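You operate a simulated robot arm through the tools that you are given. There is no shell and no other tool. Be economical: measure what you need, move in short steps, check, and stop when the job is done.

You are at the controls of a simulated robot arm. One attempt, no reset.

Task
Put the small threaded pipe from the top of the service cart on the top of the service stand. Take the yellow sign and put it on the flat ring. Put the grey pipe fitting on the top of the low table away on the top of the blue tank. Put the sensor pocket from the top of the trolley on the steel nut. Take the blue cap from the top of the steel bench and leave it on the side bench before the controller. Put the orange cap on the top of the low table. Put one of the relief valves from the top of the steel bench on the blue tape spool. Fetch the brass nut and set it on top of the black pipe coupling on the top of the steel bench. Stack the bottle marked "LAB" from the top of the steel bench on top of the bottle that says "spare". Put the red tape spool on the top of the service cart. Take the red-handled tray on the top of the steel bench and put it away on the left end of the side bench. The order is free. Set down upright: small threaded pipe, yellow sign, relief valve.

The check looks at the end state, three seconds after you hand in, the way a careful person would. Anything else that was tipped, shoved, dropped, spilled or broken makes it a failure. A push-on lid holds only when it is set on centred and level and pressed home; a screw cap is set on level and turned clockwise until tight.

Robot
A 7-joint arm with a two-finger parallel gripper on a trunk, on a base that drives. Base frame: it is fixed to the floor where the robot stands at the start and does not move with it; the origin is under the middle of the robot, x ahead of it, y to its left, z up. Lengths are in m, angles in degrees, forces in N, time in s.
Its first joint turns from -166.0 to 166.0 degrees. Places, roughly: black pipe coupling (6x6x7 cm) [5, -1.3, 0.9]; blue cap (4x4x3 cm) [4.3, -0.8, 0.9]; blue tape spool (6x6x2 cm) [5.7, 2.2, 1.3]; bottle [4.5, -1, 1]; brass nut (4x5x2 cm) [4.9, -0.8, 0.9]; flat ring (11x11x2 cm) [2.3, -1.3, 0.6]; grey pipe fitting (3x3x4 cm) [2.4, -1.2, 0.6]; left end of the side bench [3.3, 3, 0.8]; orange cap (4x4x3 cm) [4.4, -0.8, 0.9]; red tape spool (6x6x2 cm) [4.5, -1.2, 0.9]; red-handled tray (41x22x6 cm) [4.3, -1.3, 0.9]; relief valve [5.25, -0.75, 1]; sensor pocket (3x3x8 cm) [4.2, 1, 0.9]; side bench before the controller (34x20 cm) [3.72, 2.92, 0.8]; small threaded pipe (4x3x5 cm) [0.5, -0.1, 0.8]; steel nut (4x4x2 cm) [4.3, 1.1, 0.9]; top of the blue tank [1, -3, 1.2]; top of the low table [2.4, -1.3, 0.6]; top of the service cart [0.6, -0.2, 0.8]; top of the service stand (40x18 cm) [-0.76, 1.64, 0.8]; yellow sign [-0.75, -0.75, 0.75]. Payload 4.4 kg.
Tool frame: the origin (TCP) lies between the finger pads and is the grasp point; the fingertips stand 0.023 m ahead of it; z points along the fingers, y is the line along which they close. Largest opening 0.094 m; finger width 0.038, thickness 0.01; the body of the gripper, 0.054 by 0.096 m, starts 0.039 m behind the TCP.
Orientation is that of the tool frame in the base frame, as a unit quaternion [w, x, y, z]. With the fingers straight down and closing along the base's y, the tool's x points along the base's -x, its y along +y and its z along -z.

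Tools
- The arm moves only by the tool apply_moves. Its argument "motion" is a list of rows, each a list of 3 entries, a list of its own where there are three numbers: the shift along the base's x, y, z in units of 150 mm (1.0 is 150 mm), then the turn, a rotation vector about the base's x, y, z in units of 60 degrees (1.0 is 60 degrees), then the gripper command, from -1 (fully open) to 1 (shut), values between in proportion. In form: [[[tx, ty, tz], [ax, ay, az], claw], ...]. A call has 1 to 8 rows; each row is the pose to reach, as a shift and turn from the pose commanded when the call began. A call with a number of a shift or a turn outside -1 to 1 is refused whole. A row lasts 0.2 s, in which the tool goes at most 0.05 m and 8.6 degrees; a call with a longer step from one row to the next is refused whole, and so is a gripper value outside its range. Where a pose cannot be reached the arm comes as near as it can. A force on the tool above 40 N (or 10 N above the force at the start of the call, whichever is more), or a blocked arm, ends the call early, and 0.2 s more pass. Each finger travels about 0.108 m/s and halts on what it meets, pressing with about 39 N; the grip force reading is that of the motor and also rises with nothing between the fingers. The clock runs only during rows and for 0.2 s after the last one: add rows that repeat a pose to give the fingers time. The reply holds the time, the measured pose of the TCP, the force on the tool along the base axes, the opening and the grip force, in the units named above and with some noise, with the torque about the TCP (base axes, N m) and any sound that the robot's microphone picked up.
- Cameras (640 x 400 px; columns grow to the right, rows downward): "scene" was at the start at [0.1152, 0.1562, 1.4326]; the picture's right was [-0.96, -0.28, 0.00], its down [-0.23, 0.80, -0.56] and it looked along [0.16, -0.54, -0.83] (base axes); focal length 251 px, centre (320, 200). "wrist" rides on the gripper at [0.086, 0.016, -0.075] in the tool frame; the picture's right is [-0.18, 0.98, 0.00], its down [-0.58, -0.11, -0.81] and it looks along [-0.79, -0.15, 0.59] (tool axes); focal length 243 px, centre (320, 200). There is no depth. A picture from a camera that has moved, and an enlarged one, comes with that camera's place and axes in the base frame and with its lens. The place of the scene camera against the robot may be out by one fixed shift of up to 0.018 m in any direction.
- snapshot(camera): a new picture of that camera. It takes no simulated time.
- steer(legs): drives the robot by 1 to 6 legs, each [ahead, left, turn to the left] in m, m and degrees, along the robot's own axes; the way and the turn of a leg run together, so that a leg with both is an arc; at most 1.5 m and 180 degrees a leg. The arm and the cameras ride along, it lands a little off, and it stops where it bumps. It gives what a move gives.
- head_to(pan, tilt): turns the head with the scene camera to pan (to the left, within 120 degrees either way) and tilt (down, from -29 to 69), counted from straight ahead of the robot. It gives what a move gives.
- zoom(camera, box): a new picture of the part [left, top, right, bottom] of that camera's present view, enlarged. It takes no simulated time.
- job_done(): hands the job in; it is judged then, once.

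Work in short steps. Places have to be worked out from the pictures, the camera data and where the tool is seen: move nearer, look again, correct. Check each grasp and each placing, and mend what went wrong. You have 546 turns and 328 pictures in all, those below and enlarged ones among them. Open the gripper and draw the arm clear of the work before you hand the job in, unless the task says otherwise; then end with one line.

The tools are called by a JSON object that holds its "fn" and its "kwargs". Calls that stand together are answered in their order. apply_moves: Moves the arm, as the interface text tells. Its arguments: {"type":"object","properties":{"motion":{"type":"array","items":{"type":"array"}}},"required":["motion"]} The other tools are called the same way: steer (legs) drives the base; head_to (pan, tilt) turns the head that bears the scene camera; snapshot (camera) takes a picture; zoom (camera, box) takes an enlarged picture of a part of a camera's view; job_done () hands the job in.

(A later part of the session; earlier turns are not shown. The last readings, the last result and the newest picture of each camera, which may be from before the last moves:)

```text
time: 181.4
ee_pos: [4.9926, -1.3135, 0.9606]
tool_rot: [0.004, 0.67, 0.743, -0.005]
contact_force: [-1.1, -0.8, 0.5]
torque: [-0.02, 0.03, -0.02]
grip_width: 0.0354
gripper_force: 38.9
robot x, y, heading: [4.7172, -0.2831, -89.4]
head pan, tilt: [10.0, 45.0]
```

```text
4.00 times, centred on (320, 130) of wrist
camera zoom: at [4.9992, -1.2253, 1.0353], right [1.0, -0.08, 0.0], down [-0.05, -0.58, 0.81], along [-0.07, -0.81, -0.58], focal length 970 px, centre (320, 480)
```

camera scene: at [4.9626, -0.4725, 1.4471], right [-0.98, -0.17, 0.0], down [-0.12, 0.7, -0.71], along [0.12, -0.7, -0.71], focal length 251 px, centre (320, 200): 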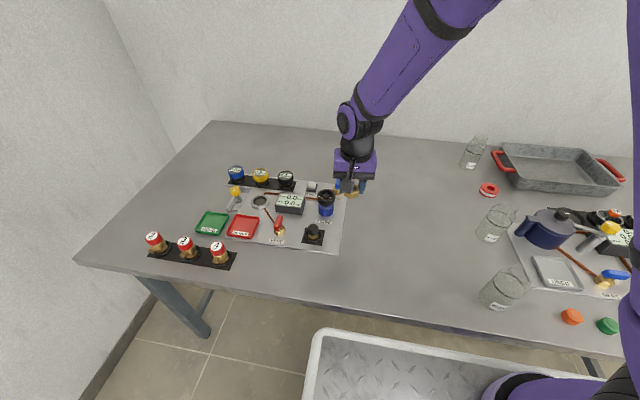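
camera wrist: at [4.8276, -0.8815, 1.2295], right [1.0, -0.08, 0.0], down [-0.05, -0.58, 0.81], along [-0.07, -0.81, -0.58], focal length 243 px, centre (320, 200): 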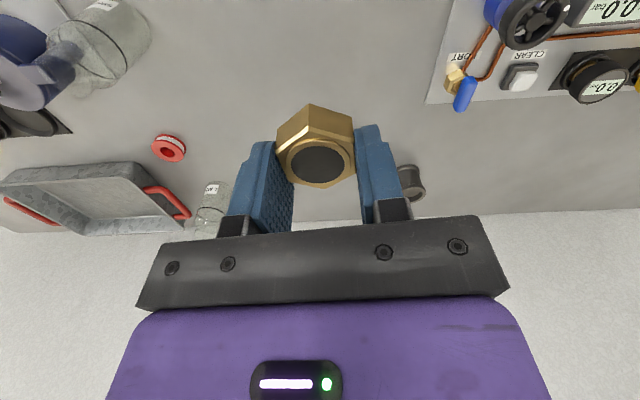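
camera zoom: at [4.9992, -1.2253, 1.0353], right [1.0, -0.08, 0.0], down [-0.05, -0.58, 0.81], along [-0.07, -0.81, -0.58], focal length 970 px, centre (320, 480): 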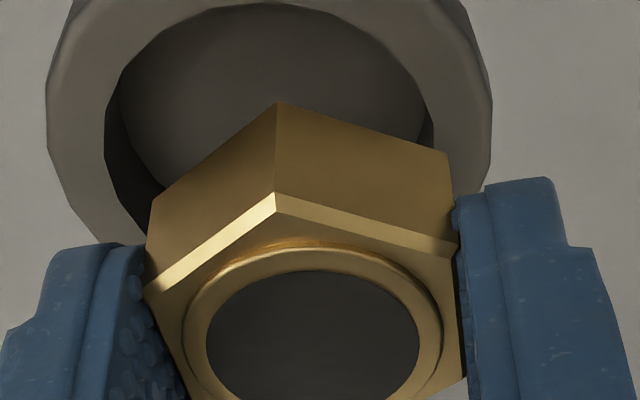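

Nut is ~4 mm too far +x; shift and lower gently to find contact.

{"fn": "apply_moves", "kwargs": {"motion": [[[-0.027, 0, 0], [0, 0, 0], 1], [[-0.027, 0, -0.04], [0, 0, 0], 1], [[-0.027, 0, -0.07], [0, 0, 0], 1]]}}

{"fn": "zoom", "kwargs": {"camera": "scene", "box": [320, 115, 384, 155]}}

{"fn": "zoom", "kwargs": {"camera": "wrist", "box": [240, 80, 400, 180]}}

```text
time: 182.2
ee_pos: [4.9874, -1.3125, 0.9511]
tool_rot: [0.004, 0.67, 0.743, -0.004]
contact_force: [0.5, 0.6, 0.2]
torque: [0.02, -0.02, 0.01]
grip_width: 0.0356
gripper_force: 38.8
robot x, y, heading: [4.7206, -0.2816, -90.3]
head pan, tilt: [10.0, 45.0]
```

```text
10.00 times, centred on (352, 135) of scene
camera zoom: at [4.9628, -0.4729, 1.4471], right [-0.98, -0.17, 0.0], down [-0.12, 0.7, -0.71], along [0.12, -0.7, -0.71], focal length 2511 px, centre (0, 850)
```

zoom: 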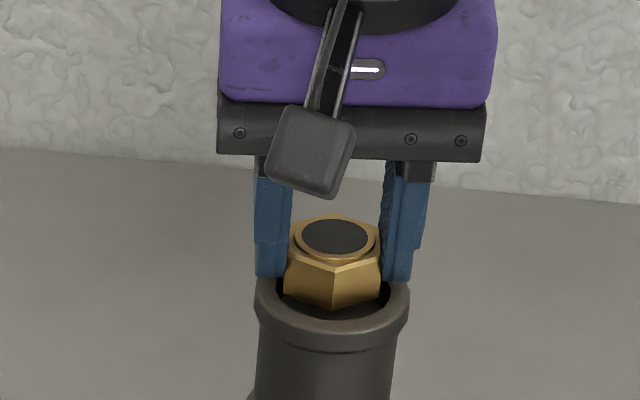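

```text
4.00 times, centred on (320, 130) of wrist
camera zoom: at [4.9953, -1.2254, 1.0246], right [1.0, -0.08, 0.0], down [-0.05, -0.58, 0.81], along [-0.07, -0.81, -0.58], focal length 970 px, centre (320, 480)
```

zoom: 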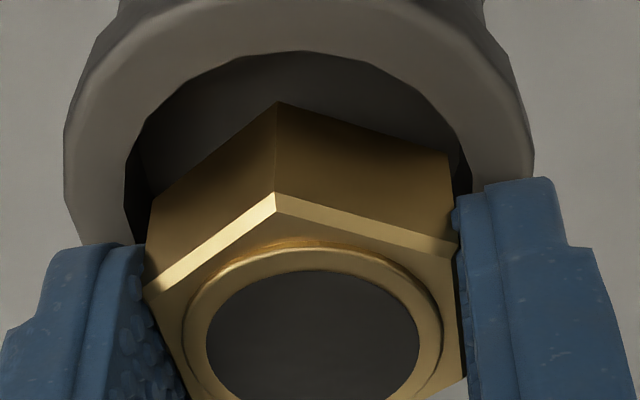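

{"fn": "apply_moves", "kwargs": {"motion": [[[0, 0, -0.015], [0, 0, 0], 1], [[0, 0, -0.03], [0, 0, 0], 1], [[0, 0, -0.03], [0, 0, 0], 1]]}}

{"fn": "zoom", "kwargs": {"camera": "scene", "box": [320, 115, 384, 155]}}

```text
time: 183.0
ee_pos: [4.989, -1.3131, 0.9487]
tool_rot: [0.007, 0.67, 0.743, -0.005]
contact_force: [-1.3, -0.5, 29.8]
torque: [0.07, 0.18, -0.02]
grip_width: 0.0355
gripper_force: 38.6
robot x, y, heading: [4.7174, -0.2821, -90.1]
head pan, tilt: [10.0, 45.0]
```

```text
10.00 times, centred on (352, 135) of scene
camera zoom: at [4.9624, -0.4716, 1.4473], right [-0.98, -0.17, 0.0], down [-0.12, 0.7, -0.71], along [0.12, -0.7, -0.71], focal length 2511 px, centre (0, 850)
```

zoom: 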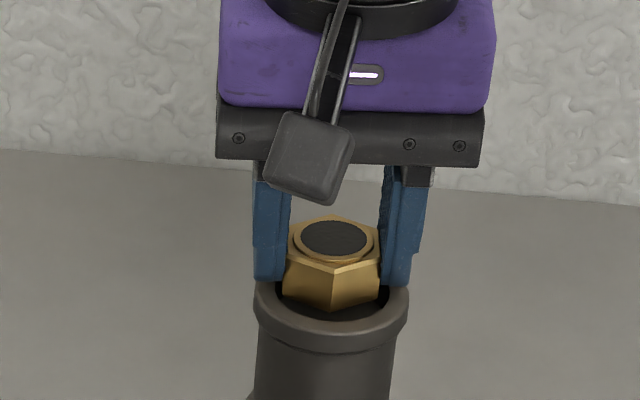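

Contact. Ease off 1 mm, open narrowly, and look.

{"fn": "apply_moves", "kwargs": {"motion": [[[0, 0, 0.01], [0, 0, 0], 0.6], [[0, 0, 0.01], [0, 0, 0], 0.05], [[0, 0, 0.01], [0, 0, 0], 0.05], [[0, 0, 0.15], [0, 0, 0], 0.05], [[0, 0, 0.4], [0, 0, 0], 0.05], [[0, 0, 0.7], [0, 0, 0], 0.05]]}}

{"fn": "zoom", "kwargs": {"camera": "scene", "box": [320, 115, 384, 155]}}

{"fn": "snapshot", "kwargs": {"camera": "wrist"}}

```text
time: 184.4
ee_pos: [4.9902, -1.315, 1.0504]
tool_rot: [0.003, 0.67, 0.743, -0.003]
contact_force: [-0.3, 0.2, -1.3]
torque: [0.03, -0.02, 0.01]
grip_width: 0.0448
gripper_force: 0.1
robot x, y, heading: [4.7176, -0.2906, -89.9]
head pan, tilt: [10.0, 45.0]
```

```text
10.00 times, centred on (352, 135) of scene
camera zoom: at [4.9629, -0.4732, 1.447], right [-0.98, -0.17, 0.0], down [-0.12, 0.7, -0.71], along [0.12, -0.7, -0.71], focal length 2511 px, centre (0, 850)
```

zoom: 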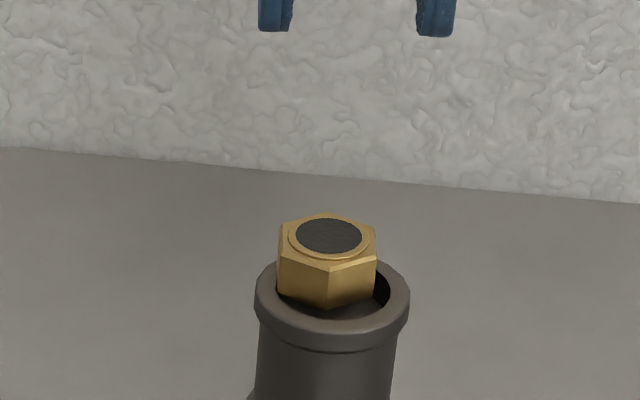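

```text
224 pictures are left
camera wrist: at [4.9969, -1.226, 1.1242], right [1.0, -0.08, 0.0], down [-0.05, -0.58, 0.81], along [-0.07, -0.81, -0.58], focal length 243 px, centre (320, 200)
```

wrist: 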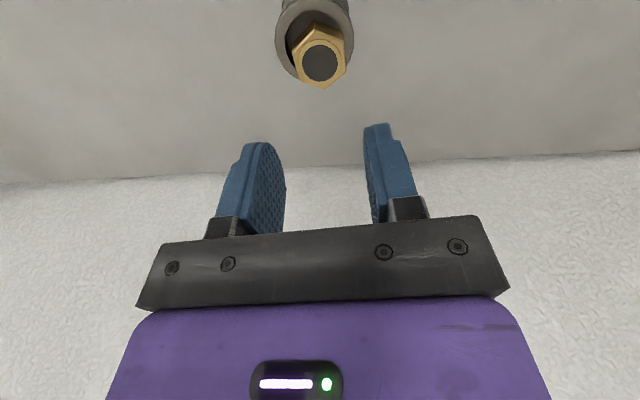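

{"fn": "zoom", "kwargs": {"camera": "wrist", "box": [256, 0, 384, 100]}}

```text
4.00 times, centred on (320, 50) of wrist
camera zoom: at [4.9969, -1.226, 1.1242], right [1.0, -0.08, 0.0], down [-0.05, -0.58, 0.81], along [-0.07, -0.81, -0.58], focal length 970 px, centre (320, 800)
```

zoom: 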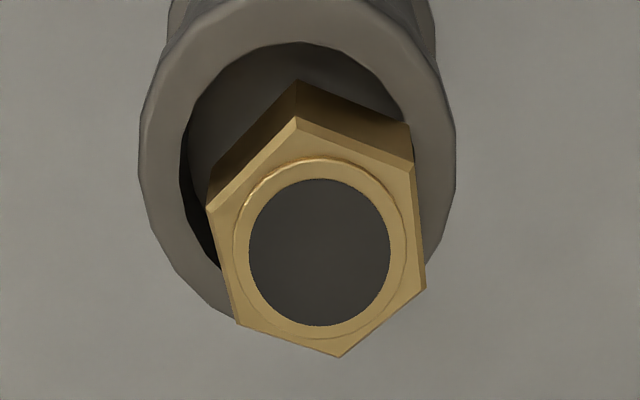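

The nut rests level but ~1 cm off-centre toward −y. Regrip and centre it.

{"fn": "apply_moves", "kwargs": {"motion": [[[0, 0.02, -0.3], [0, 0, 0], 0], [[0, 0.02, -0.55], [0, 0, 0], 0], [[0, 0.02, -0.655], [0, 0, 0], 0], [[0, 0.02, -0.655], [0, 0, 0], 0.6], [[0, 0.02, -0.655], [0, 0, 0], 1], [[0, 0.02, -0.655], [0, 0, 0], 1], [[0, 0.02, -0.62], [0, 0, 0], 1]]}}

{"fn": "apply_moves", "kwargs": {"motion": [[[-0.01, 0.03, 0], [0, 0, 0], 1], [[-0.02, 0.06, 0], [0, 0, 0], 1], [[-0.02, 0.06, -0.02], [0, 0, 0], 1], [[-0.02, 0.06, -0.04], [0, 0, 0], 1]]}}

{"fn": "zoom", "kwargs": {"camera": "scene", "box": [320, 115, 384, 155]}}

```text
time: 186.0
ee_pos: [4.9894, -1.3103, 0.958]
tool_rot: [0.003, 0.669, 0.743, -0.004]
contact_force: [0.0, 0.2, -0.9]
torque: [-0.03, -0.01, 0.02]
grip_width: 0.0355
gripper_force: 39.0
robot x, y, heading: [4.7182, -0.2801, -89.8]
head pan, tilt: [10.0, 45.0]
```

```text
time: 187.0
ee_pos: [4.9865, -1.3013, 0.952]
tool_rot: [0.004, 0.67, 0.742, -0.004]
contact_force: [0.1, 0.2, -0.1]
torque: [0.05, -0.03, 0.0]
grip_width: 0.0352
gripper_force: 38.9
robot x, y, heading: [4.7183, -0.2812, -90.0]
head pan, tilt: [10.0, 45.0]
```

```text
10.00 times, centred on (352, 135) of scene
camera zoom: at [4.9629, -0.4729, 1.447], right [-0.98, -0.17, 0.0], down [-0.12, 0.7, -0.71], along [0.12, -0.7, -0.71], focal length 2511 px, centre (0, 850)
```

zoom: 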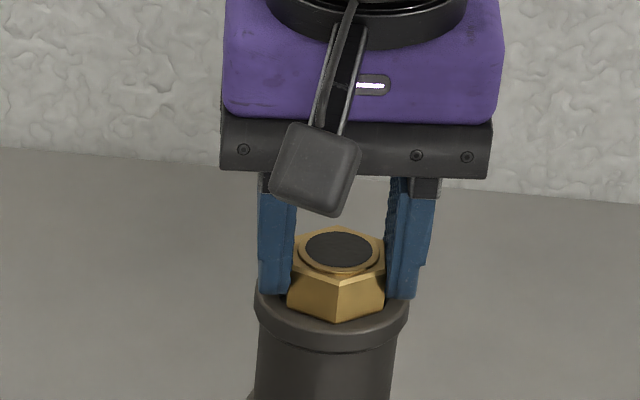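

Now centred. Lower to contact and release.

{"fn": "apply_moves", "kwargs": {"motion": [[[0, 0, -0.01], [0, 0, 0], 1], [[0, 0, -0.02], [0, 0, 0], 1], [[0, 0, -0.02], [0, 0, 0], 0.5], [[0, 0, -0.01], [0, 0, 0], 0.0], [[0, 0, -0.01], [0, 0, 0], 0.0], [[0, 0, 0.2], [0, 0, 0], 0.0], [[0, 0, 0.5], [0, 0, 0], 0], [[0, 0, 0.8], [0, 0, 0], 0]]}}

{"fn": "zoom", "kwargs": {"camera": "scene", "box": [320, 115, 384, 155]}}

{"fn": "zoom", "kwargs": {"camera": "wrist", "box": [256, 0, 384, 80]}}

```text
time: 188.8
ee_pos: [4.9866, -1.302, 1.0726]
tool_rot: [0.003, 0.67, 0.742, -0.003]
contact_force: [-0.1, 0.7, -0.6]
torque: [0.04, -0.01, 0.02]
grip_width: 0.0473
gripper_force: 0.1
robot x, y, heading: [4.7193, -0.2844, -90.1]
head pan, tilt: [10.0, 45.0]
```

```text
10.00 times, centred on (352, 135) of scene
camera zoom: at [4.963, -0.4733, 1.447], right [-0.98, -0.17, 0.0], down [-0.12, 0.7, -0.71], along [0.12, -0.7, -0.71], focal length 2511 px, centre (0, 850)
```

zoom: 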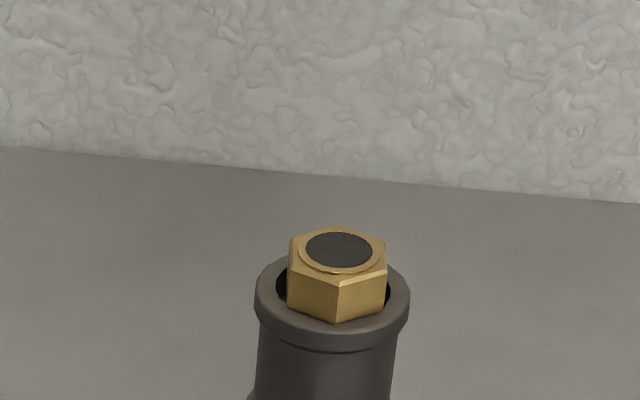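

```text
5.00 times, centred on (320, 40) of wrist
camera zoom: at [4.9935, -1.2147, 1.1459], right [1.0, -0.08, 0.0], down [-0.05, -0.58, 0.81], along [-0.07, -0.81, -0.58], focal length 1213 px, centre (320, 1000)
```

zoom: 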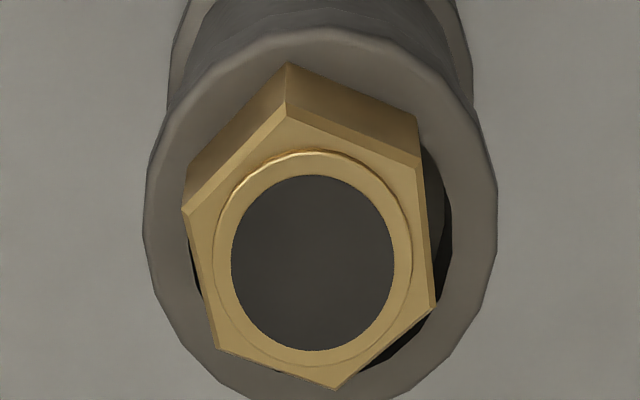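

Nut is centred on the coupling. Now the bottles: zoom on their labels.

{"fn": "zoom", "kwargs": {"camera": "scene", "box": [440, 120, 600, 320]}}

```text
2.00 times, centred on (520, 220) of scene
camera zoom: at [4.963, -0.4733, 1.447], right [-0.98, -0.17, 0.0], down [-0.12, 0.7, -0.71], along [0.12, -0.7, -0.71], focal length 502 px, centre (-80, 160)
```

zoom: 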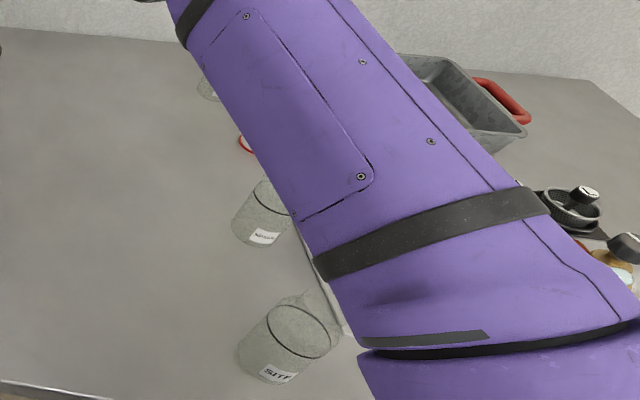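

"SPARE" is the middle bottle, "SITE" the front one, LAB the one at the back. Move the arm toward LAB for a close look.

{"fn": "apply_moves", "kwargs": {"motion": [[[-0.25, 0.1, 0.2], [0, 0, 0], -1], [[-0.5, 0.2, 0.4], [0, 0, 0], -1], [[-0.75, 0.3, 0.55], [0, 0, 0], -1], [[-1, 0.4, 0.7], [0, 0, 0], -1]]}}

{"fn": "apply_moves", "kwargs": {"motion": [[[-0.25, 0.15, 0.1], [0, 0, -0.05], -1], [[-0.5, 0.3, 0.2], [0, 0, -0.1], -1], [[-0.75, 0.45, 0.25], [0, 0, -0.1], -1], [[-1, 0.6, 0.25], [0, 0, -0.1], -1]]}}

{"fn": "apply_moves", "kwargs": {"motion": [[[-0.3, 0, 0], [0, 0, 0], -1], [[-0.6, 0, 0], [0, 0, 0], -1], [[-0.8, 0, 0], [0, 0, 0], -1]]}}

{"fn": "snapshot", "kwargs": {"camera": "wrist"}}

{"fn": "snapshot", "kwargs": {"camera": "scene"}}

```text
refused: row 1 steps farther than a row can; nothing moved
```

```text
time: 189.8
ee_pos: [4.8371, -1.212, 1.1094]
tool_rot: [0.002, 0.707, 0.708, -0.004]
contact_force: [0.6, -0.8, -0.5]
torque: [-0.03, 0.06, 0.03]
grip_width: 0.094
gripper_force: 0.1
robot x, y, heading: [4.7177, -0.2812, -90.2]
head pan, tilt: [10.0, 45.0]
```

```text
time: 190.6
ee_pos: [4.7159, -1.2115, 1.1091]
tool_rot: [0.003, 0.708, 0.707, -0.004]
contact_force: [0.6, 0.7, 0.3]
torque: [0.03, 0.05, 0.01]
grip_width: 0.094
gripper_force: 0.0
robot x, y, heading: [4.7213, -0.2864, -89.8]
head pan, tilt: [10.0, 45.0]
```

```text
218 pictures are left
camera wrist: at [4.7326, -1.1248, 1.1831], right [0.98, -0.18, 0.0], down [-0.11, -0.57, 0.81], along [-0.15, -0.8, -0.58], focal length 243 px, centre (320, 200)
```

wrist: 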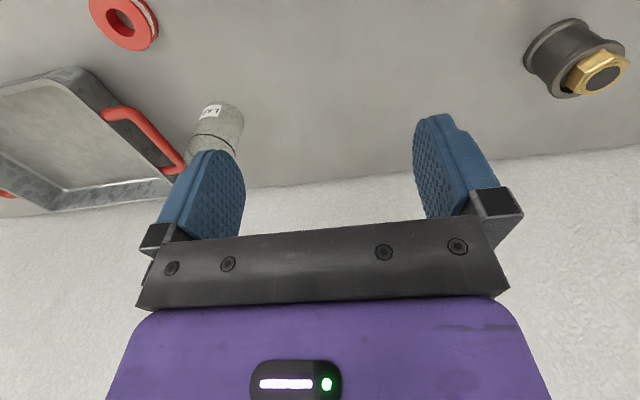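

```text
217 pictures are left
camera scene: at [4.9634, -0.4727, 1.447], right [-0.98, -0.17, 0.0], down [-0.12, 0.7, -0.71], along [0.12, -0.7, -0.71], focal length 251 px, centre (320, 200)
```

scene: 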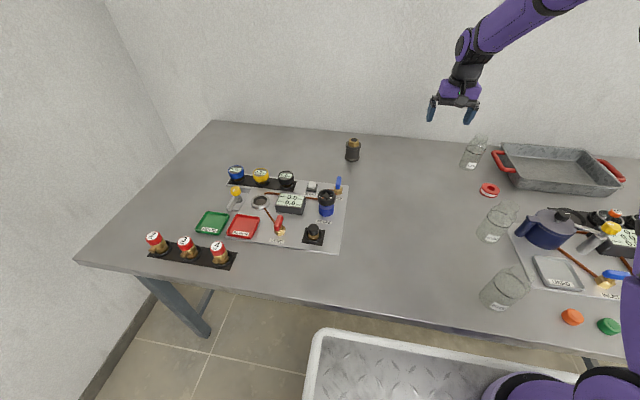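

{"fn": "zoom", "kwargs": {"camera": "scene", "box": [440, 120, 560, 320]}}

{"fn": "zoom", "kwargs": {"camera": "scene", "box": [432, 125, 528, 185]}}

```text
2.00 times, centred on (500, 220) of scene
camera zoom: at [4.9634, -0.4727, 1.447], right [-0.98, -0.17, 0.0], down [-0.12, 0.7, -0.71], along [0.12, -0.7, -0.71], focal length 502 px, centre (-40, 160)
```

zoom: 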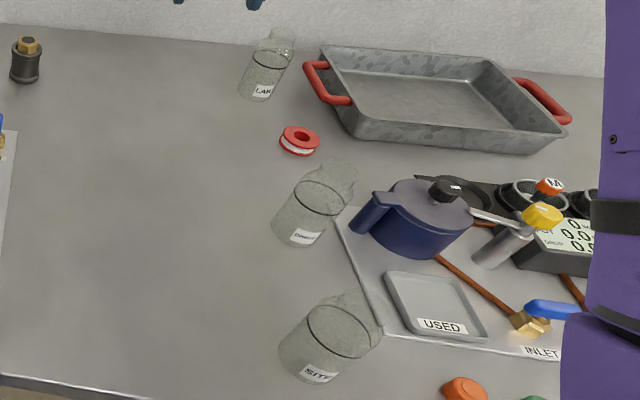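

```text
6.67 times, centred on (480, 155) of scene
camera zoom: at [4.9634, -0.4727, 1.447], right [-0.98, -0.17, 0.0], down [-0.12, 0.7, -0.71], along [0.12, -0.7, -0.71], focal length 1674 px, centre (-747, 500)
```

zoom: 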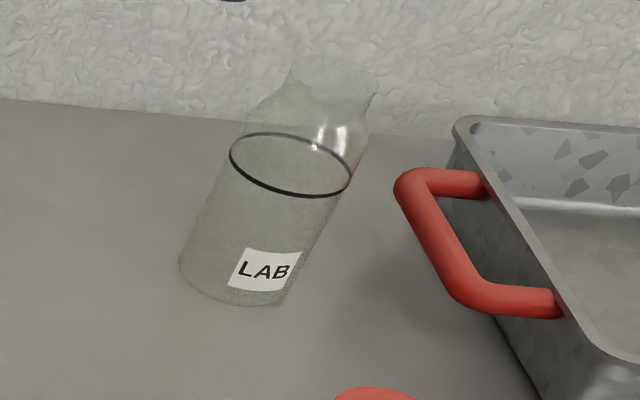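

LAB bottle base ≈(4.547,−1.322), height ≈0.14, body ⌀≈6.5 cm, neck narrower. Move to view its shape with the wrist camera.

{"fn": "apply_moves", "kwargs": {"motion": [[[-0.3, 0, 0], [0, 0, 0], -1], [[-0.6, 0.1, 0], [0, 0, 0], -1], [[-0.9, 0.3, 0], [0, 0, 0], -1], [[-1, 0.6, 0], [0, 0, 0], -1]]}}

{"fn": "snapshot", "kwargs": {"camera": "wrist"}}

```text
refused: row 3 steps farther than a row can; nothing moved
```

```text
214 pictures are left
camera wrist: at [4.7326, -1.1248, 1.1831], right [0.98, -0.18, 0.0], down [-0.11, -0.57, 0.81], along [-0.15, -0.8, -0.58], focal length 243 px, centre (320, 200)
```

wrist: 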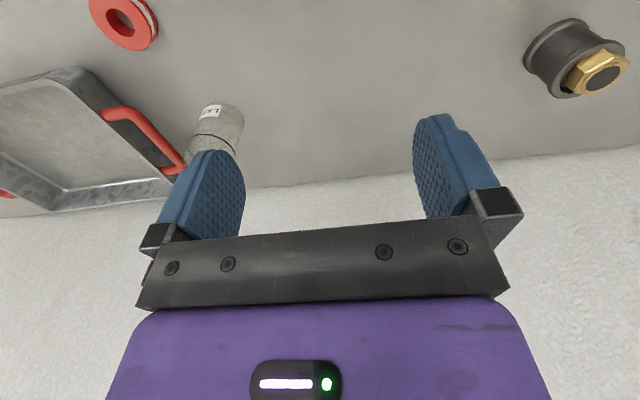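

{"fn": "apply_moves", "kwargs": {"motion": [[[-0.3, 0.05, 0], [0, 0, 0], -1], [[-0.6, 0.1, 0], [0, 0, 0], -1], [[-0.85, 0.25, 0], [0, 0, 0], -1], [[-1, 0.5, 0], [0, 0, 0], -1]]}}

{"fn": "snapshot", "kwargs": {"camera": "wrist"}}

```text
time: 191.6
ee_pos: [4.5664, -1.1374, 1.1095]
tool_rot: [0.001, 0.707, 0.707, -0.004]
contact_force: [0.9, 0.0, -1.1]
torque: [-0.01, 0.06, 0.02]
grip_width: 0.0939
gripper_force: 0.0
robot x, y, heading: [4.7214, -0.2851, -90.0]
head pan, tilt: [10.0, 45.0]
```

```text
213 pictures are left
camera wrist: at [4.5826, -1.0499, 1.1824], right [0.98, -0.18, 0.0], down [-0.11, -0.57, 0.81], along [-0.15, -0.8, -0.58], focal length 243 px, centre (320, 200)
```

wrist: 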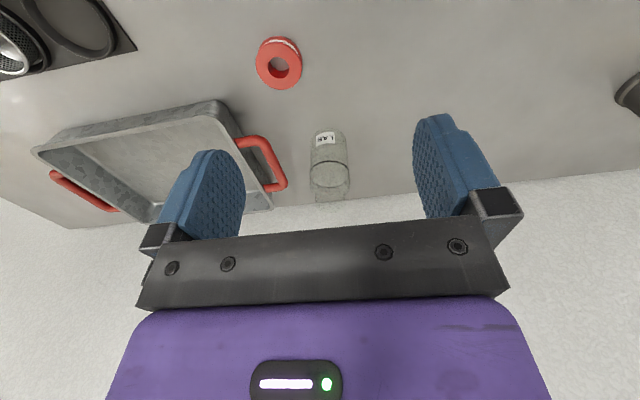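

{"fn": "zoom", "kwargs": {"camera": "wrist", "box": [272, 120, 384, 220]}}

```text
4.00 times, centred on (328, 170) of wrist
camera zoom: at [4.5826, -1.0499, 1.1824], right [0.98, -0.18, 0.0], down [-0.11, -0.57, 0.81], along [-0.15, -0.8, -0.58], focal length 970 px, centre (288, 320)
```

zoom: 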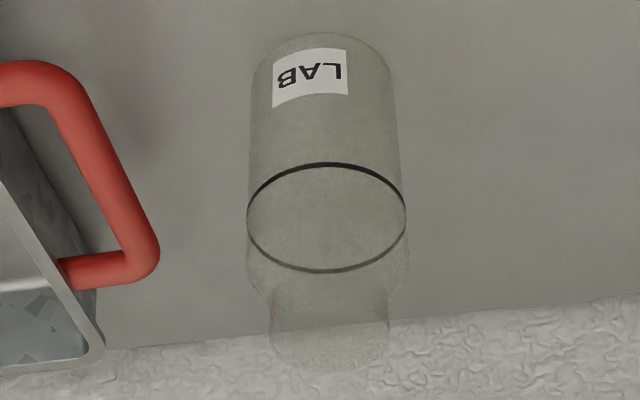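

LAB at (4.545,−1.327), neck ⌀≈4.2 cm, top z≈0.99. Move over it and descend to grip the neck.

{"fn": "apply_moves", "kwargs": {"motion": [[[-0.05, -0.3, 0], [0, 0, 0], -0.5], [[-0.1, -0.6, 0], [0, 0, 0], -0.5], [[-0.143, -0.9, 0], [0, 0, 0], -0.5], [[-0.143, -1, 0], [0, 0, 0], -0.5]]}}

{"fn": "apply_moves", "kwargs": {"motion": [[[0, -0.264, 0], [0, 0, 0], -0.5], [[0, -0.264, -0.2], [0, 0, 0], -0.5], [[0, -0.264, -0.4], [0, 0, 0], -0.5]]}}

{"fn": "zoom", "kwargs": {"camera": "wrist", "box": [200, 60, 440, 240]}}

{"fn": "zoom", "kwargs": {"camera": "scene", "box": [420, 80, 548, 180]}}

```text
time: 192.6
ee_pos: [4.5436, -1.2866, 1.1099]
tool_rot: [0.003, 0.707, 0.707, -0.004]
contact_force: [-0.9, 0.5, 0.4]
torque: [-0.03, 0.0, -0.01]
grip_width: 0.0704
gripper_force: 0.0
robot x, y, heading: [4.7209, -0.2868, -89.9]
head pan, tilt: [10.0, 45.0]
```

```text
time: 193.4
ee_pos: [4.5442, -1.3256, 1.0489]
tool_rot: [0.003, 0.708, 0.706, -0.004]
contact_force: [-0.6, 0.0, 1.4]
torque: [-0.05, -0.02, 0.01]
grip_width: 0.0707
gripper_force: 0.1
robot x, y, heading: [4.7204, -0.2806, -90.1]
head pan, tilt: [10.0, 45.0]
```

```text
2.22 times, centred on (320, 150) of wrist
camera zoom: at [4.5608, -1.2394, 1.1227], right [0.98, -0.19, 0.0], down [-0.11, -0.57, 0.81], along [-0.15, -0.8, -0.58], focal length 539 px, centre (320, 311)
```

zoom: 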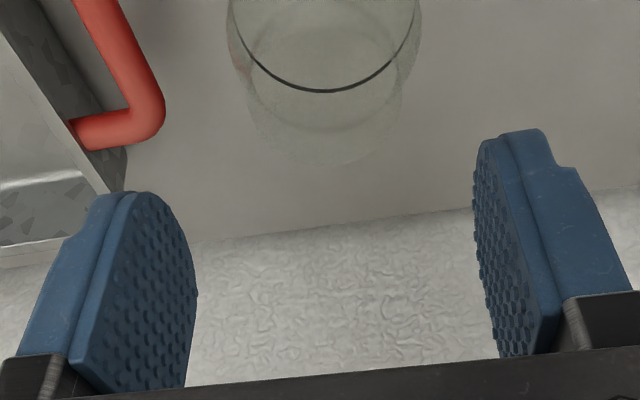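

```text
4.00 times, centred on (484, 130) of scene
camera zoom: at [4.9628, -0.4726, 1.4471], right [-0.98, -0.17, 0.0], down [-0.12, 0.7, -0.71], along [0.12, -0.7, -0.71], focal length 1004 px, centre (-336, 480)
```

zoom: 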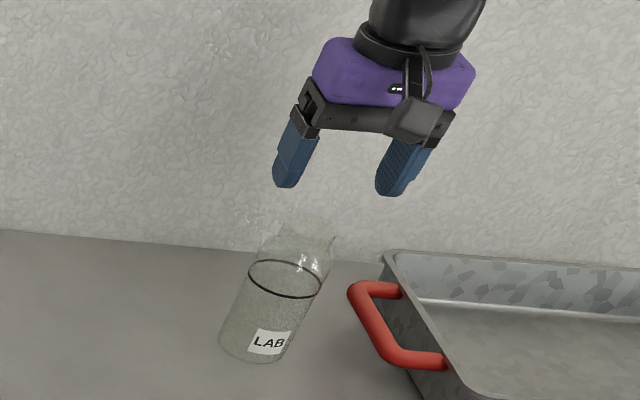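

Aligned within a few mm. Descend to z≈0.988 and close on the neck.

{"fn": "apply_moves", "kwargs": {"motion": [[[0, -0.035, -0.15], [0, 0, 0], -0.5], [[0, -0.035, -0.3], [0, 0, 0], -0.5], [[0, -0.035, -0.405], [0, 0, 0], -0.5]]}}

{"fn": "zoom", "kwargs": {"camera": "wrist", "box": [200, 60, 440, 240]}}

```text
time: 194.2
ee_pos: [4.5445, -1.3311, 0.9888]
tool_rot: [0.003, 0.708, 0.707, -0.005]
contact_force: [-0.3, 0.1, 0.7]
torque: [-0.01, 0.0, 0.02]
grip_width: 0.0704
gripper_force: 0.0
robot x, y, heading: [4.7178, -0.2792, -90.2]
head pan, tilt: [10.0, 45.0]
```

```text
2.22 times, centred on (320, 150) of wrist
camera zoom: at [4.5604, -1.2444, 1.0622], right [0.98, -0.19, 0.0], down [-0.11, -0.57, 0.81], along [-0.15, -0.8, -0.58], focal length 539 px, centre (320, 311)
```

zoom: 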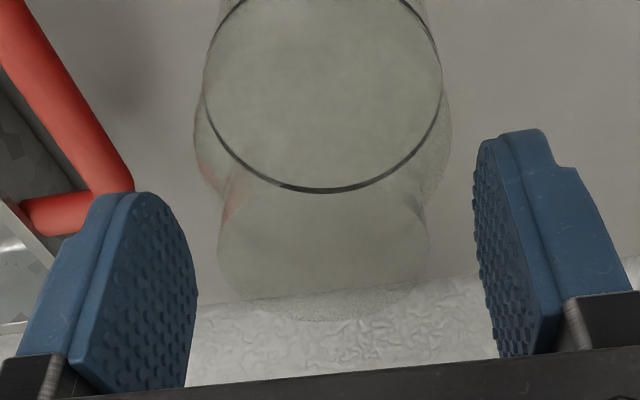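

Good position; close gently on the neck.

{"fn": "apply_moves", "kwargs": {"motion": [[[0, 0, -0.01], [0, 0, 0], 0], [[0, 0, -0.01], [0, 0, 0], 1], [[0, 0, -0.01], [0, 0, 0], 1], [[0, 0, -0.01], [0, 0, 0], 1]]}}

{"fn": "zoom", "kwargs": {"camera": "wrist", "box": [200, 60, 440, 240]}}

```text
time: 195.2
ee_pos: [4.5442, -1.332, 0.9883]
tool_rot: [0.004, 0.708, 0.706, -0.004]
contact_force: [3.9, -2.8, 18.1]
torque: [-0.12, -0.07, 0.04]
grip_width: 0.051
gripper_force: 39.4
robot x, y, heading: [4.7137, -0.2806, -89.7]
head pan, tilt: [10.0, 45.0]
```

```text
2.22 times, centred on (320, 150) of wrist
camera zoom: at [4.5608, -1.2442, 1.0624], right [0.98, -0.19, 0.0], down [-0.11, -0.57, 0.81], along [-0.15, -0.8, -0.58], focal length 539 px, centre (320, 311)
```

zoom: 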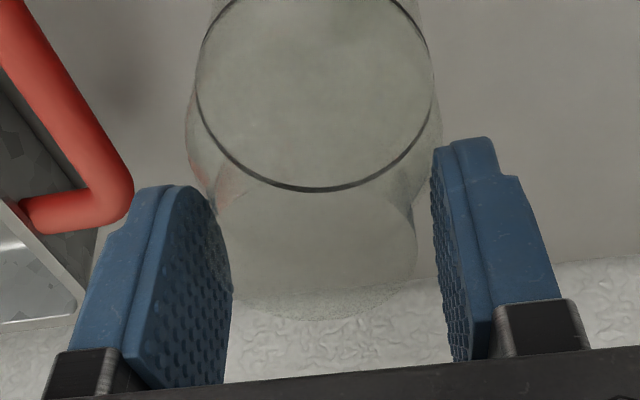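

The tips landed on the shoulder (0.051). Open a bit, rise 8 mm, close again on the neck.

{"fn": "apply_moves", "kwargs": {"motion": [[[0, 0, 0], [0, 0, 0], -0.3], [[0, 0, 0.03], [0, 0, 0], -0.3], [[0, 0, 0.055], [0, 0, 0], -0.3], [[0, 0, 0.055], [0, 0, 0], 0.2], [[0, 0, 0.055], [0, 0, 0], 1], [[0, 0, 0.055], [0, 0, 0], 1], [[0, 0, 0.055], [0, 0, 0], 1]]}}

{"fn": "zoom", "kwargs": {"camera": "wrist", "box": [200, 60, 440, 240]}}

```text
time: 196.8
ee_pos: [4.545, -1.3318, 0.9974]
tool_rot: [0.004, 0.708, 0.706, -0.005]
contact_force: [1.4, -1.4, 19.0]
torque: [-0.13, -0.07, 0.0]
grip_width: 0.0417
gripper_force: 39.0
robot x, y, heading: [4.7181, -0.2869, -90.1]
head pan, tilt: [10.0, 45.0]
```

```text
2.22 times, centred on (320, 150) of wrist
camera zoom: at [4.5603, -1.2443, 1.0709], right [0.98, -0.19, 0.0], down [-0.11, -0.57, 0.81], along [-0.15, -0.8, -0.58], focal length 539 px, centre (320, 311)
```

zoom: 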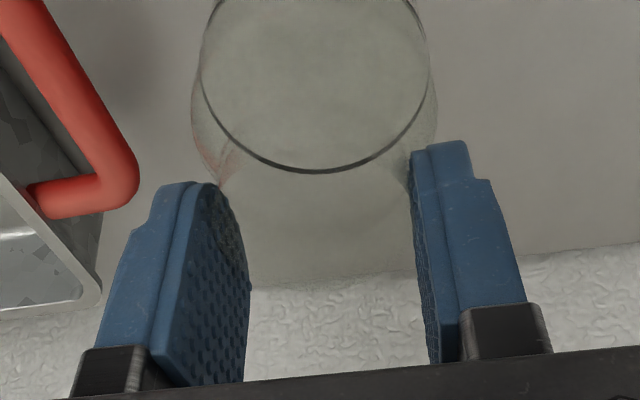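

Now on the neck (0.0417). Lift slowly and check.

{"fn": "apply_moves", "kwargs": {"motion": [[[0, 0, 0.05], [0, 0, 0], 1], [[0, 0, 0.15], [0, 0, 0], 1], [[0, 0, 0.3], [0, 0, 0], 1], [[0, 0, 0.3], [0, 0, 0], 1]]}}

{"fn": "zoom", "kwargs": {"camera": "scene", "box": [420, 80, 548, 180]}}

```text
time: 197.8
ee_pos: [4.5452, -1.3325, 1.0406]
tool_rot: [0.003, 0.708, 0.706, -0.004]
contact_force: [0.8, 0.8, -0.6]
torque: [-0.02, -0.02, 0.02]
grip_width: 0.0411
gripper_force: 39.1
robot x, y, heading: [4.7189, -0.2796, -90.1]
head pan, tilt: [10.0, 45.0]
```

```text
4.00 times, centred on (484, 130) of scene
camera zoom: at [4.9628, -0.473, 1.4471], right [-0.98, -0.17, 0.0], down [-0.12, 0.7, -0.71], along [0.12, -0.7, -0.71], focal length 1004 px, centre (-336, 480)
```

zoom: 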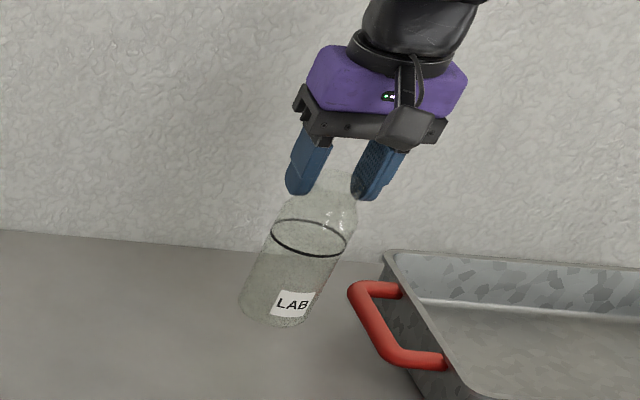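

Bottle held upright. Raise, then carry it to above the SPARE bottle near (4.57,−0.99).

{"fn": "apply_moves", "kwargs": {"motion": [[[0, 0, 0.3], [0, 0, 0], 1], [[0, 0, 0.6], [0, 0, 0], 1], [[0, 0, 0.9], [0, 0, 0], 1], [[0, 0.2, 1], [0, 0, 0], 1], [[0, 0.5, 1], [0, 0, 0], 1], [[0, 0.8, 1], [0, 0, 0], 1], [[0, 1, 1], [0, 0, 0], 1]]}}

{"fn": "apply_moves", "kwargs": {"motion": [[[0.04, 0.3, 0], [0, 0, 0], 1], [[0.08, 0.6, 0], [0, 0, 0], 1], [[0.12, 0.9, 0], [0, 0, 0], 1], [[0.15, 1, 0], [0, 0, 0], 1]]}}

{"fn": "snapshot", "kwargs": {"camera": "scene"}}

{"fn": "snapshot", "kwargs": {"camera": "wrist"}}

```text
time: 199.4
ee_pos: [4.5444, -1.1806, 1.1901]
tool_rot: [0.002, 0.708, 0.706, -0.003]
contact_force: [-0.9, -0.7, -1.2]
torque: [0.05, -0.01, -0.02]
grip_width: 0.0406
gripper_force: 38.9
robot x, y, heading: [4.7179, -0.2805, -89.9]
head pan, tilt: [10.0, 45.0]
```

```text
time: 200.4
ee_pos: [4.5675, -1.0318, 1.1896]
tool_rot: [0.004, 0.708, 0.706, -0.005]
contact_force: [-0.1, -1.0, -1.3]
torque: [0.05, 0.01, -0.01]
grip_width: 0.0405
gripper_force: 39.2
robot x, y, heading: [4.7189, -0.2834, -89.9]
head pan, tilt: [10.0, 45.0]
```

```text
205 pictures are left
camera scene: at [4.9627, -0.4733, 1.447], right [-0.98, -0.17, 0.0], down [-0.12, 0.7, -0.71], along [0.12, -0.7, -0.71], focal length 251 px, centre (320, 200)
```

scene: 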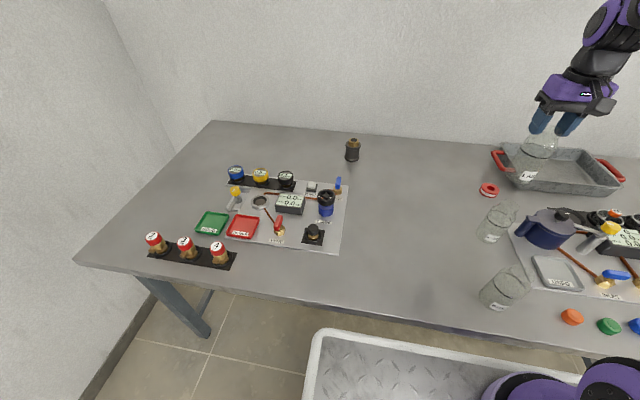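

```text
204 pictures are left
camera wrist: at [4.5833, -0.9444, 1.2636], right [0.98, -0.19, 0.0], down [-0.11, -0.57, 0.81], along [-0.15, -0.8, -0.58], focal length 243 px, centre (320, 200)
```

wrist: 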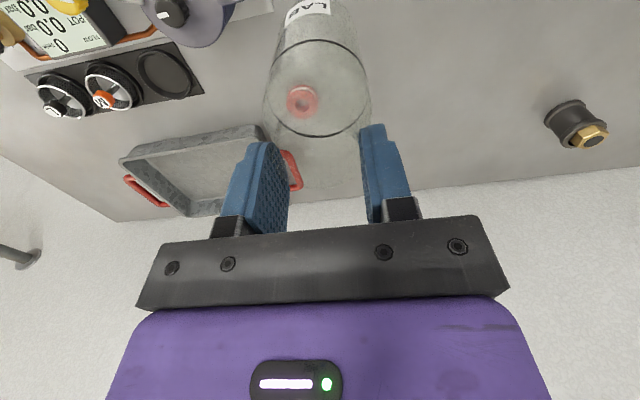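

{"fn": "zoom", "kwargs": {"camera": "scene", "box": [448, 120, 576, 260]}}

{"fn": "zoom", "kwargs": {"camera": "scene", "box": [464, 190, 544, 250]}}

```text
2.86 times, centred on (512, 190) of scene
camera zoom: at [4.9627, -0.4733, 1.447], right [-0.98, -0.17, 0.0], down [-0.12, 0.7, -0.71], along [0.12, -0.7, -0.71], focal length 717 px, centre (-229, 229)
```

zoom: 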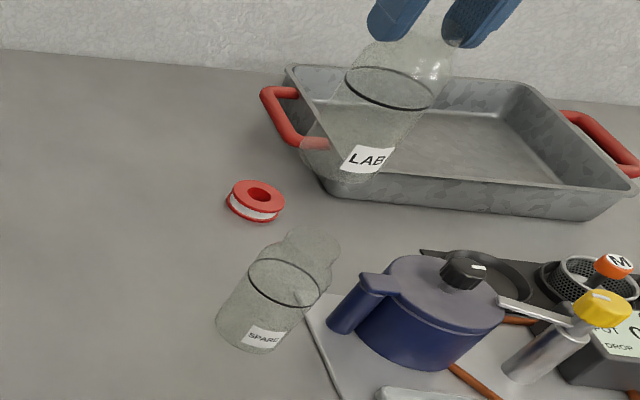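

```text
6.67 times, centred on (504, 220) of scene
camera zoom: at [4.9627, -0.4733, 1.447], right [-0.98, -0.17, 0.0], down [-0.12, 0.7, -0.71], along [0.12, -0.7, -0.71], focal length 1674 px, centre (-907, 67)
```

zoom: 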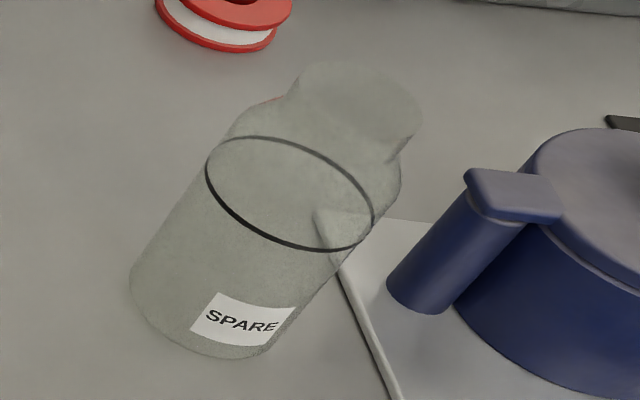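

SPARE axis ≈(4.574,−0.992). Position the LAB bottle above it with ~1.5 cm gap and compare visually.

{"fn": "apply_moves", "kwargs": {"motion": [[[0.02, 0.1, 0], [0, 0, 0], 1], [[0.04, 0.21, 0], [0, 0, 0], 1], [[0.04, 0.21, -0.15], [0, 0, 0], 1], [[0.04, 0.21, -0.25], [0, 0, 0], 1]]}}

{"fn": "zoom", "kwargs": {"camera": "scene", "box": [464, 130, 592, 250]}}

{"fn": "snapshot", "kwargs": {"camera": "wrist"}}

```text
time: 201.4
ee_pos: [4.572, -0.9996, 1.1534]
tool_rot: [0.003, 0.707, 0.707, -0.005]
contact_force: [-0.1, 0.7, -0.4]
torque: [-0.01, -0.01, -0.01]
grip_width: 0.0404
gripper_force: 39.1
robot x, y, heading: [4.7203, -0.2855, -90.2]
head pan, tilt: [10.0, 45.0]
```

```text
3.33 times, centred on (528, 190) of scene
camera zoom: at [4.9628, -0.4727, 1.4471], right [-0.98, -0.17, 0.0], down [-0.12, 0.7, -0.71], along [0.12, -0.7, -0.71], focal length 837 px, centre (-373, 233)
```

zoom: 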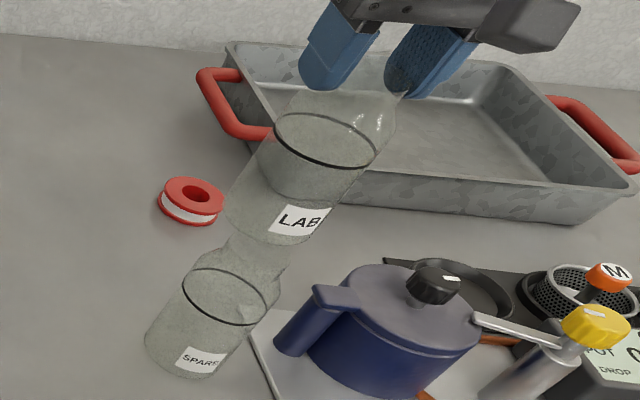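

```text
200 pictures are left
camera wrist: at [4.5886, -0.9132, 1.2259], right [0.98, -0.19, 0.0], down [-0.11, -0.57, 0.81], along [-0.15, -0.8, -0.58], focal length 243 px, centre (320, 200)
```

wrist: 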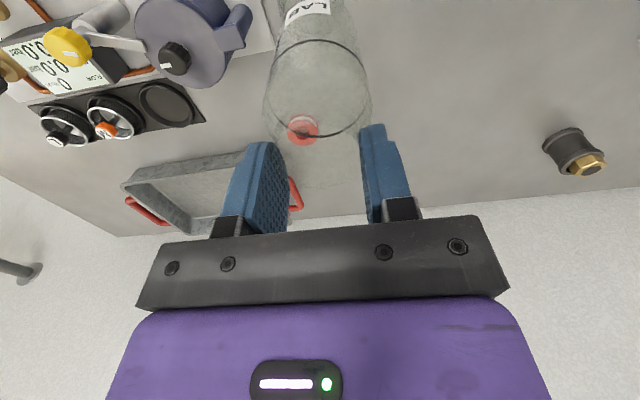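

Estimates agree within ~7 mm; nudge (−3,+3 mm) and lower closer.

{"fn": "apply_moves", "kwargs": {"motion": [[[-0.02, 0.02, -0.05], [0, 0, 0], 1], [[-0.02, 0.02, -0.1], [0, 0, 0], 1], [[-0.02, 0.02, -0.13], [0, 0, 0], 1]]}}

{"fn": "zoom", "kwargs": {"camera": "scene", "box": [472, 170, 568, 240]}}

```text
time: 202.2
ee_pos: [4.5694, -0.9974, 1.1335]
tool_rot: [0.004, 0.708, 0.707, -0.004]
contact_force: [-0.4, 0.1, -0.4]
torque: [-0.02, -0.01, -0.01]
grip_width: 0.0407
gripper_force: 39.2
robot x, y, heading: [4.7228, -0.2838, -89.9]
head pan, tilt: [10.0, 45.0]
```

```text
5.71 times, centred on (520, 205) of scene
camera zoom: at [4.9628, -0.4728, 1.4471], right [-0.98, -0.17, 0.0], down [-0.12, 0.7, -0.71], along [0.12, -0.7, -0.71], focal length 1435 px, centre (-823, 171)
```

zoom: 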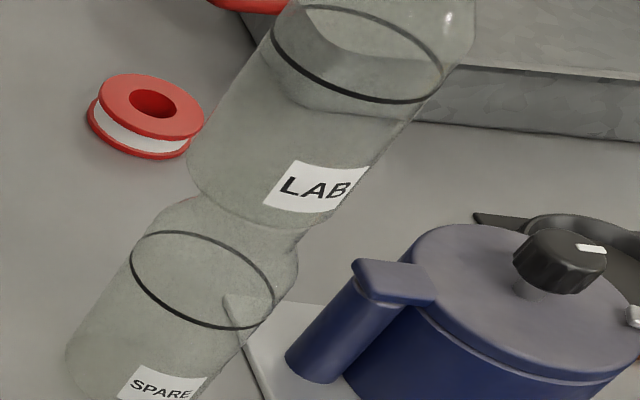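

Refined calculation: the bottles agree within ~4 mm. Nudge −3 mm in x and lower to contact.

{"fn": "apply_moves", "kwargs": {"motion": [[[-0.02, 0, -0.015], [0, 0, 0], 1], [[-0.02, 0, -0.03], [0, 0, 0], 1], [[-0.02, 0, -0.045], [0, 0, 0], 1], [[-0.02, 0, -0.06], [0, 0, 0], 1]]}}

{"fn": "zoom", "kwargs": {"camera": "scene", "box": [472, 170, 568, 240]}}

```text
time: 203.0
ee_pos: [4.5667, -0.998, 1.1311]
tool_rot: [0.005, 0.707, 0.707, -0.005]
contact_force: [-0.3, 4.8, 18.0]
torque: [0.97, -0.1, -0.02]
grip_width: 0.0404
gripper_force: 39.0
robot x, y, heading: [4.7188, -0.2809, -90.0]
head pan, tilt: [10.0, 45.0]
stopped in row 4: the force on the tool passed its limit at 45 N (the readings are from after the stop); the commanded pose is now the measured one
```

```text
5.71 times, centred on (520, 205) of scene
camera zoom: at [4.963, -0.472, 1.4471], right [-0.98, -0.17, 0.0], down [-0.12, 0.7, -0.71], along [0.12, -0.7, -0.71], focal length 1435 px, centre (-823, 171)
```

zoom: 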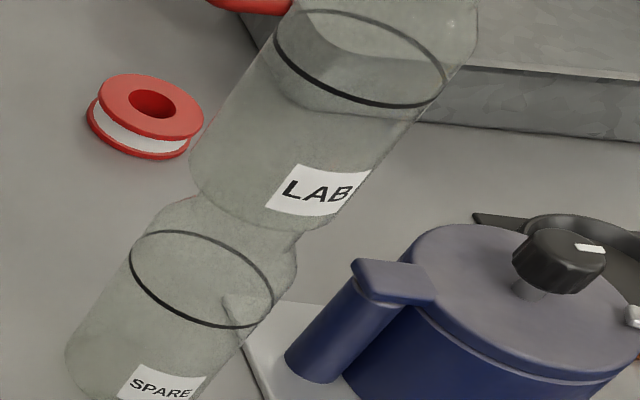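

Contact made. Ease slightly, then open slowly and check the stack before retreating.

{"fn": "apply_moves", "kwargs": {"motion": [[[0, 0, 0.005], [0, 0, 0], 1], [[0, 0, 0.005], [0, 0, 0], 0.1], [[0, 0, 0.005], [0, 0, 0], -0.1], [[0, 0, 0.005], [0, 0, 0], -0.4], [[0, 0, 0.005], [0, 0, 0], -0.5]]}}

{"fn": "zoom", "kwargs": {"camera": "scene", "box": [464, 130, 592, 250]}}

{"fn": "snapshot", "kwargs": {"camera": "wrist"}}

```text
time: 204.2
ee_pos: [4.5661, -0.9988, 1.1308]
tool_rot: [0.005, 0.708, 0.706, -0.006]
contact_force: [0.8, 0.1, 1.1]
torque: [0.02, -0.03, 0.01]
grip_width: 0.0705
gripper_force: 0.1
robot x, y, heading: [4.7174, -0.2838, -90.0]
head pan, tilt: [10.0, 45.0]
```

```text
3.33 times, centred on (528, 190) of scene
camera zoom: at [4.9628, -0.4729, 1.4471], right [-0.98, -0.17, 0.0], down [-0.12, 0.7, -0.71], along [0.12, -0.7, -0.71], focal length 837 px, centre (-373, 233)
```

zoom: 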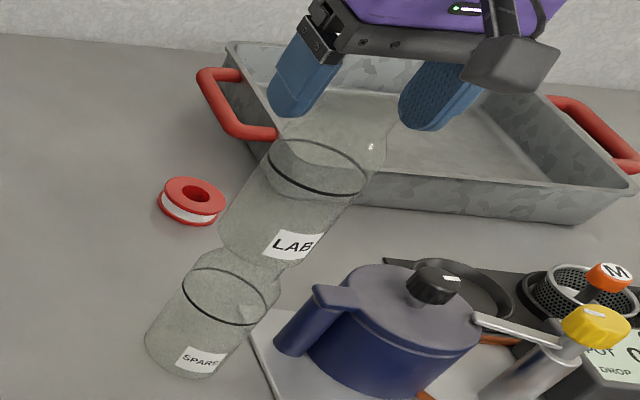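

```text
196 pictures are left
camera wrist: at [4.5828, -0.9112, 1.2034], right [0.98, -0.19, 0.0], down [-0.11, -0.57, 0.81], along [-0.15, -0.8, -0.58], focal length 243 px, centre (320, 200)
```

wrist: 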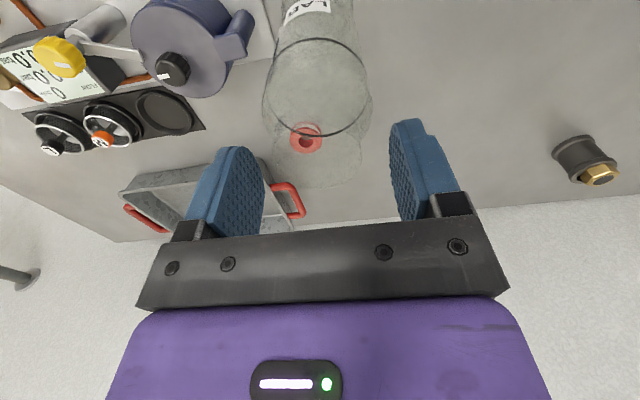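

The stack stands. Retreat straight up and re-check.

{"fn": "apply_moves", "kwargs": {"motion": [[[0, 0, 0.2], [0, 0, 0], -0.5], [[0, 0, 0.5], [0, 0, 0], -0.5], [[0, 0, 0.8], [0, 0, 0], -0.5], [[0, 0, 1], [0, 0, 0], -0.5]]}}

{"fn": "zoom", "kwargs": {"camera": "scene", "box": [464, 130, 592, 250]}}

```text
time: 205.2
ee_pos: [4.5665, -0.9981, 1.2788]
tool_rot: [0.005, 0.708, 0.707, -0.005]
contact_force: [0.0, 1.0, -0.2]
torque: [0.0, -0.04, -0.02]
grip_width: 0.0705
gripper_force: 0.0
robot x, y, heading: [4.7166, -0.2792, -90.0]
head pan, tilt: [10.0, 45.0]
```

```text
3.33 times, centred on (528, 190) of scene
camera zoom: at [4.9627, -0.4732, 1.447], right [-0.98, -0.17, 0.0], down [-0.12, 0.7, -0.71], along [0.12, -0.7, -0.71], focal length 837 px, centre (-373, 233)
```

zoom: 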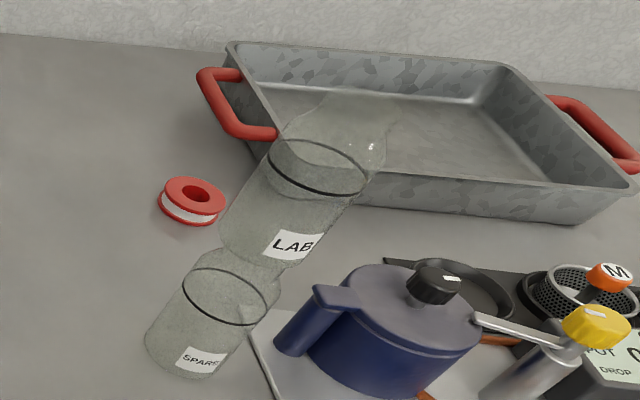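

Stack is good. Next a relief valve: zoom on the rack at the bench's left end.

{"fn": "zoom", "kwargs": {"camera": "scene", "box": [130, 215, 258, 295]}}

```text
5.00 times, centred on (194, 255) of scene
camera zoom: at [4.9627, -0.4732, 1.447], right [-0.98, -0.17, 0.0], down [-0.12, 0.7, -0.71], along [0.12, -0.7, -0.71], focal length 1255 px, centre (950, -75)
```

zoom: 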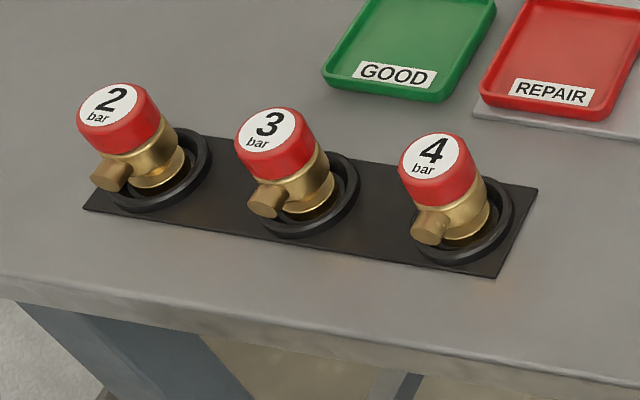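

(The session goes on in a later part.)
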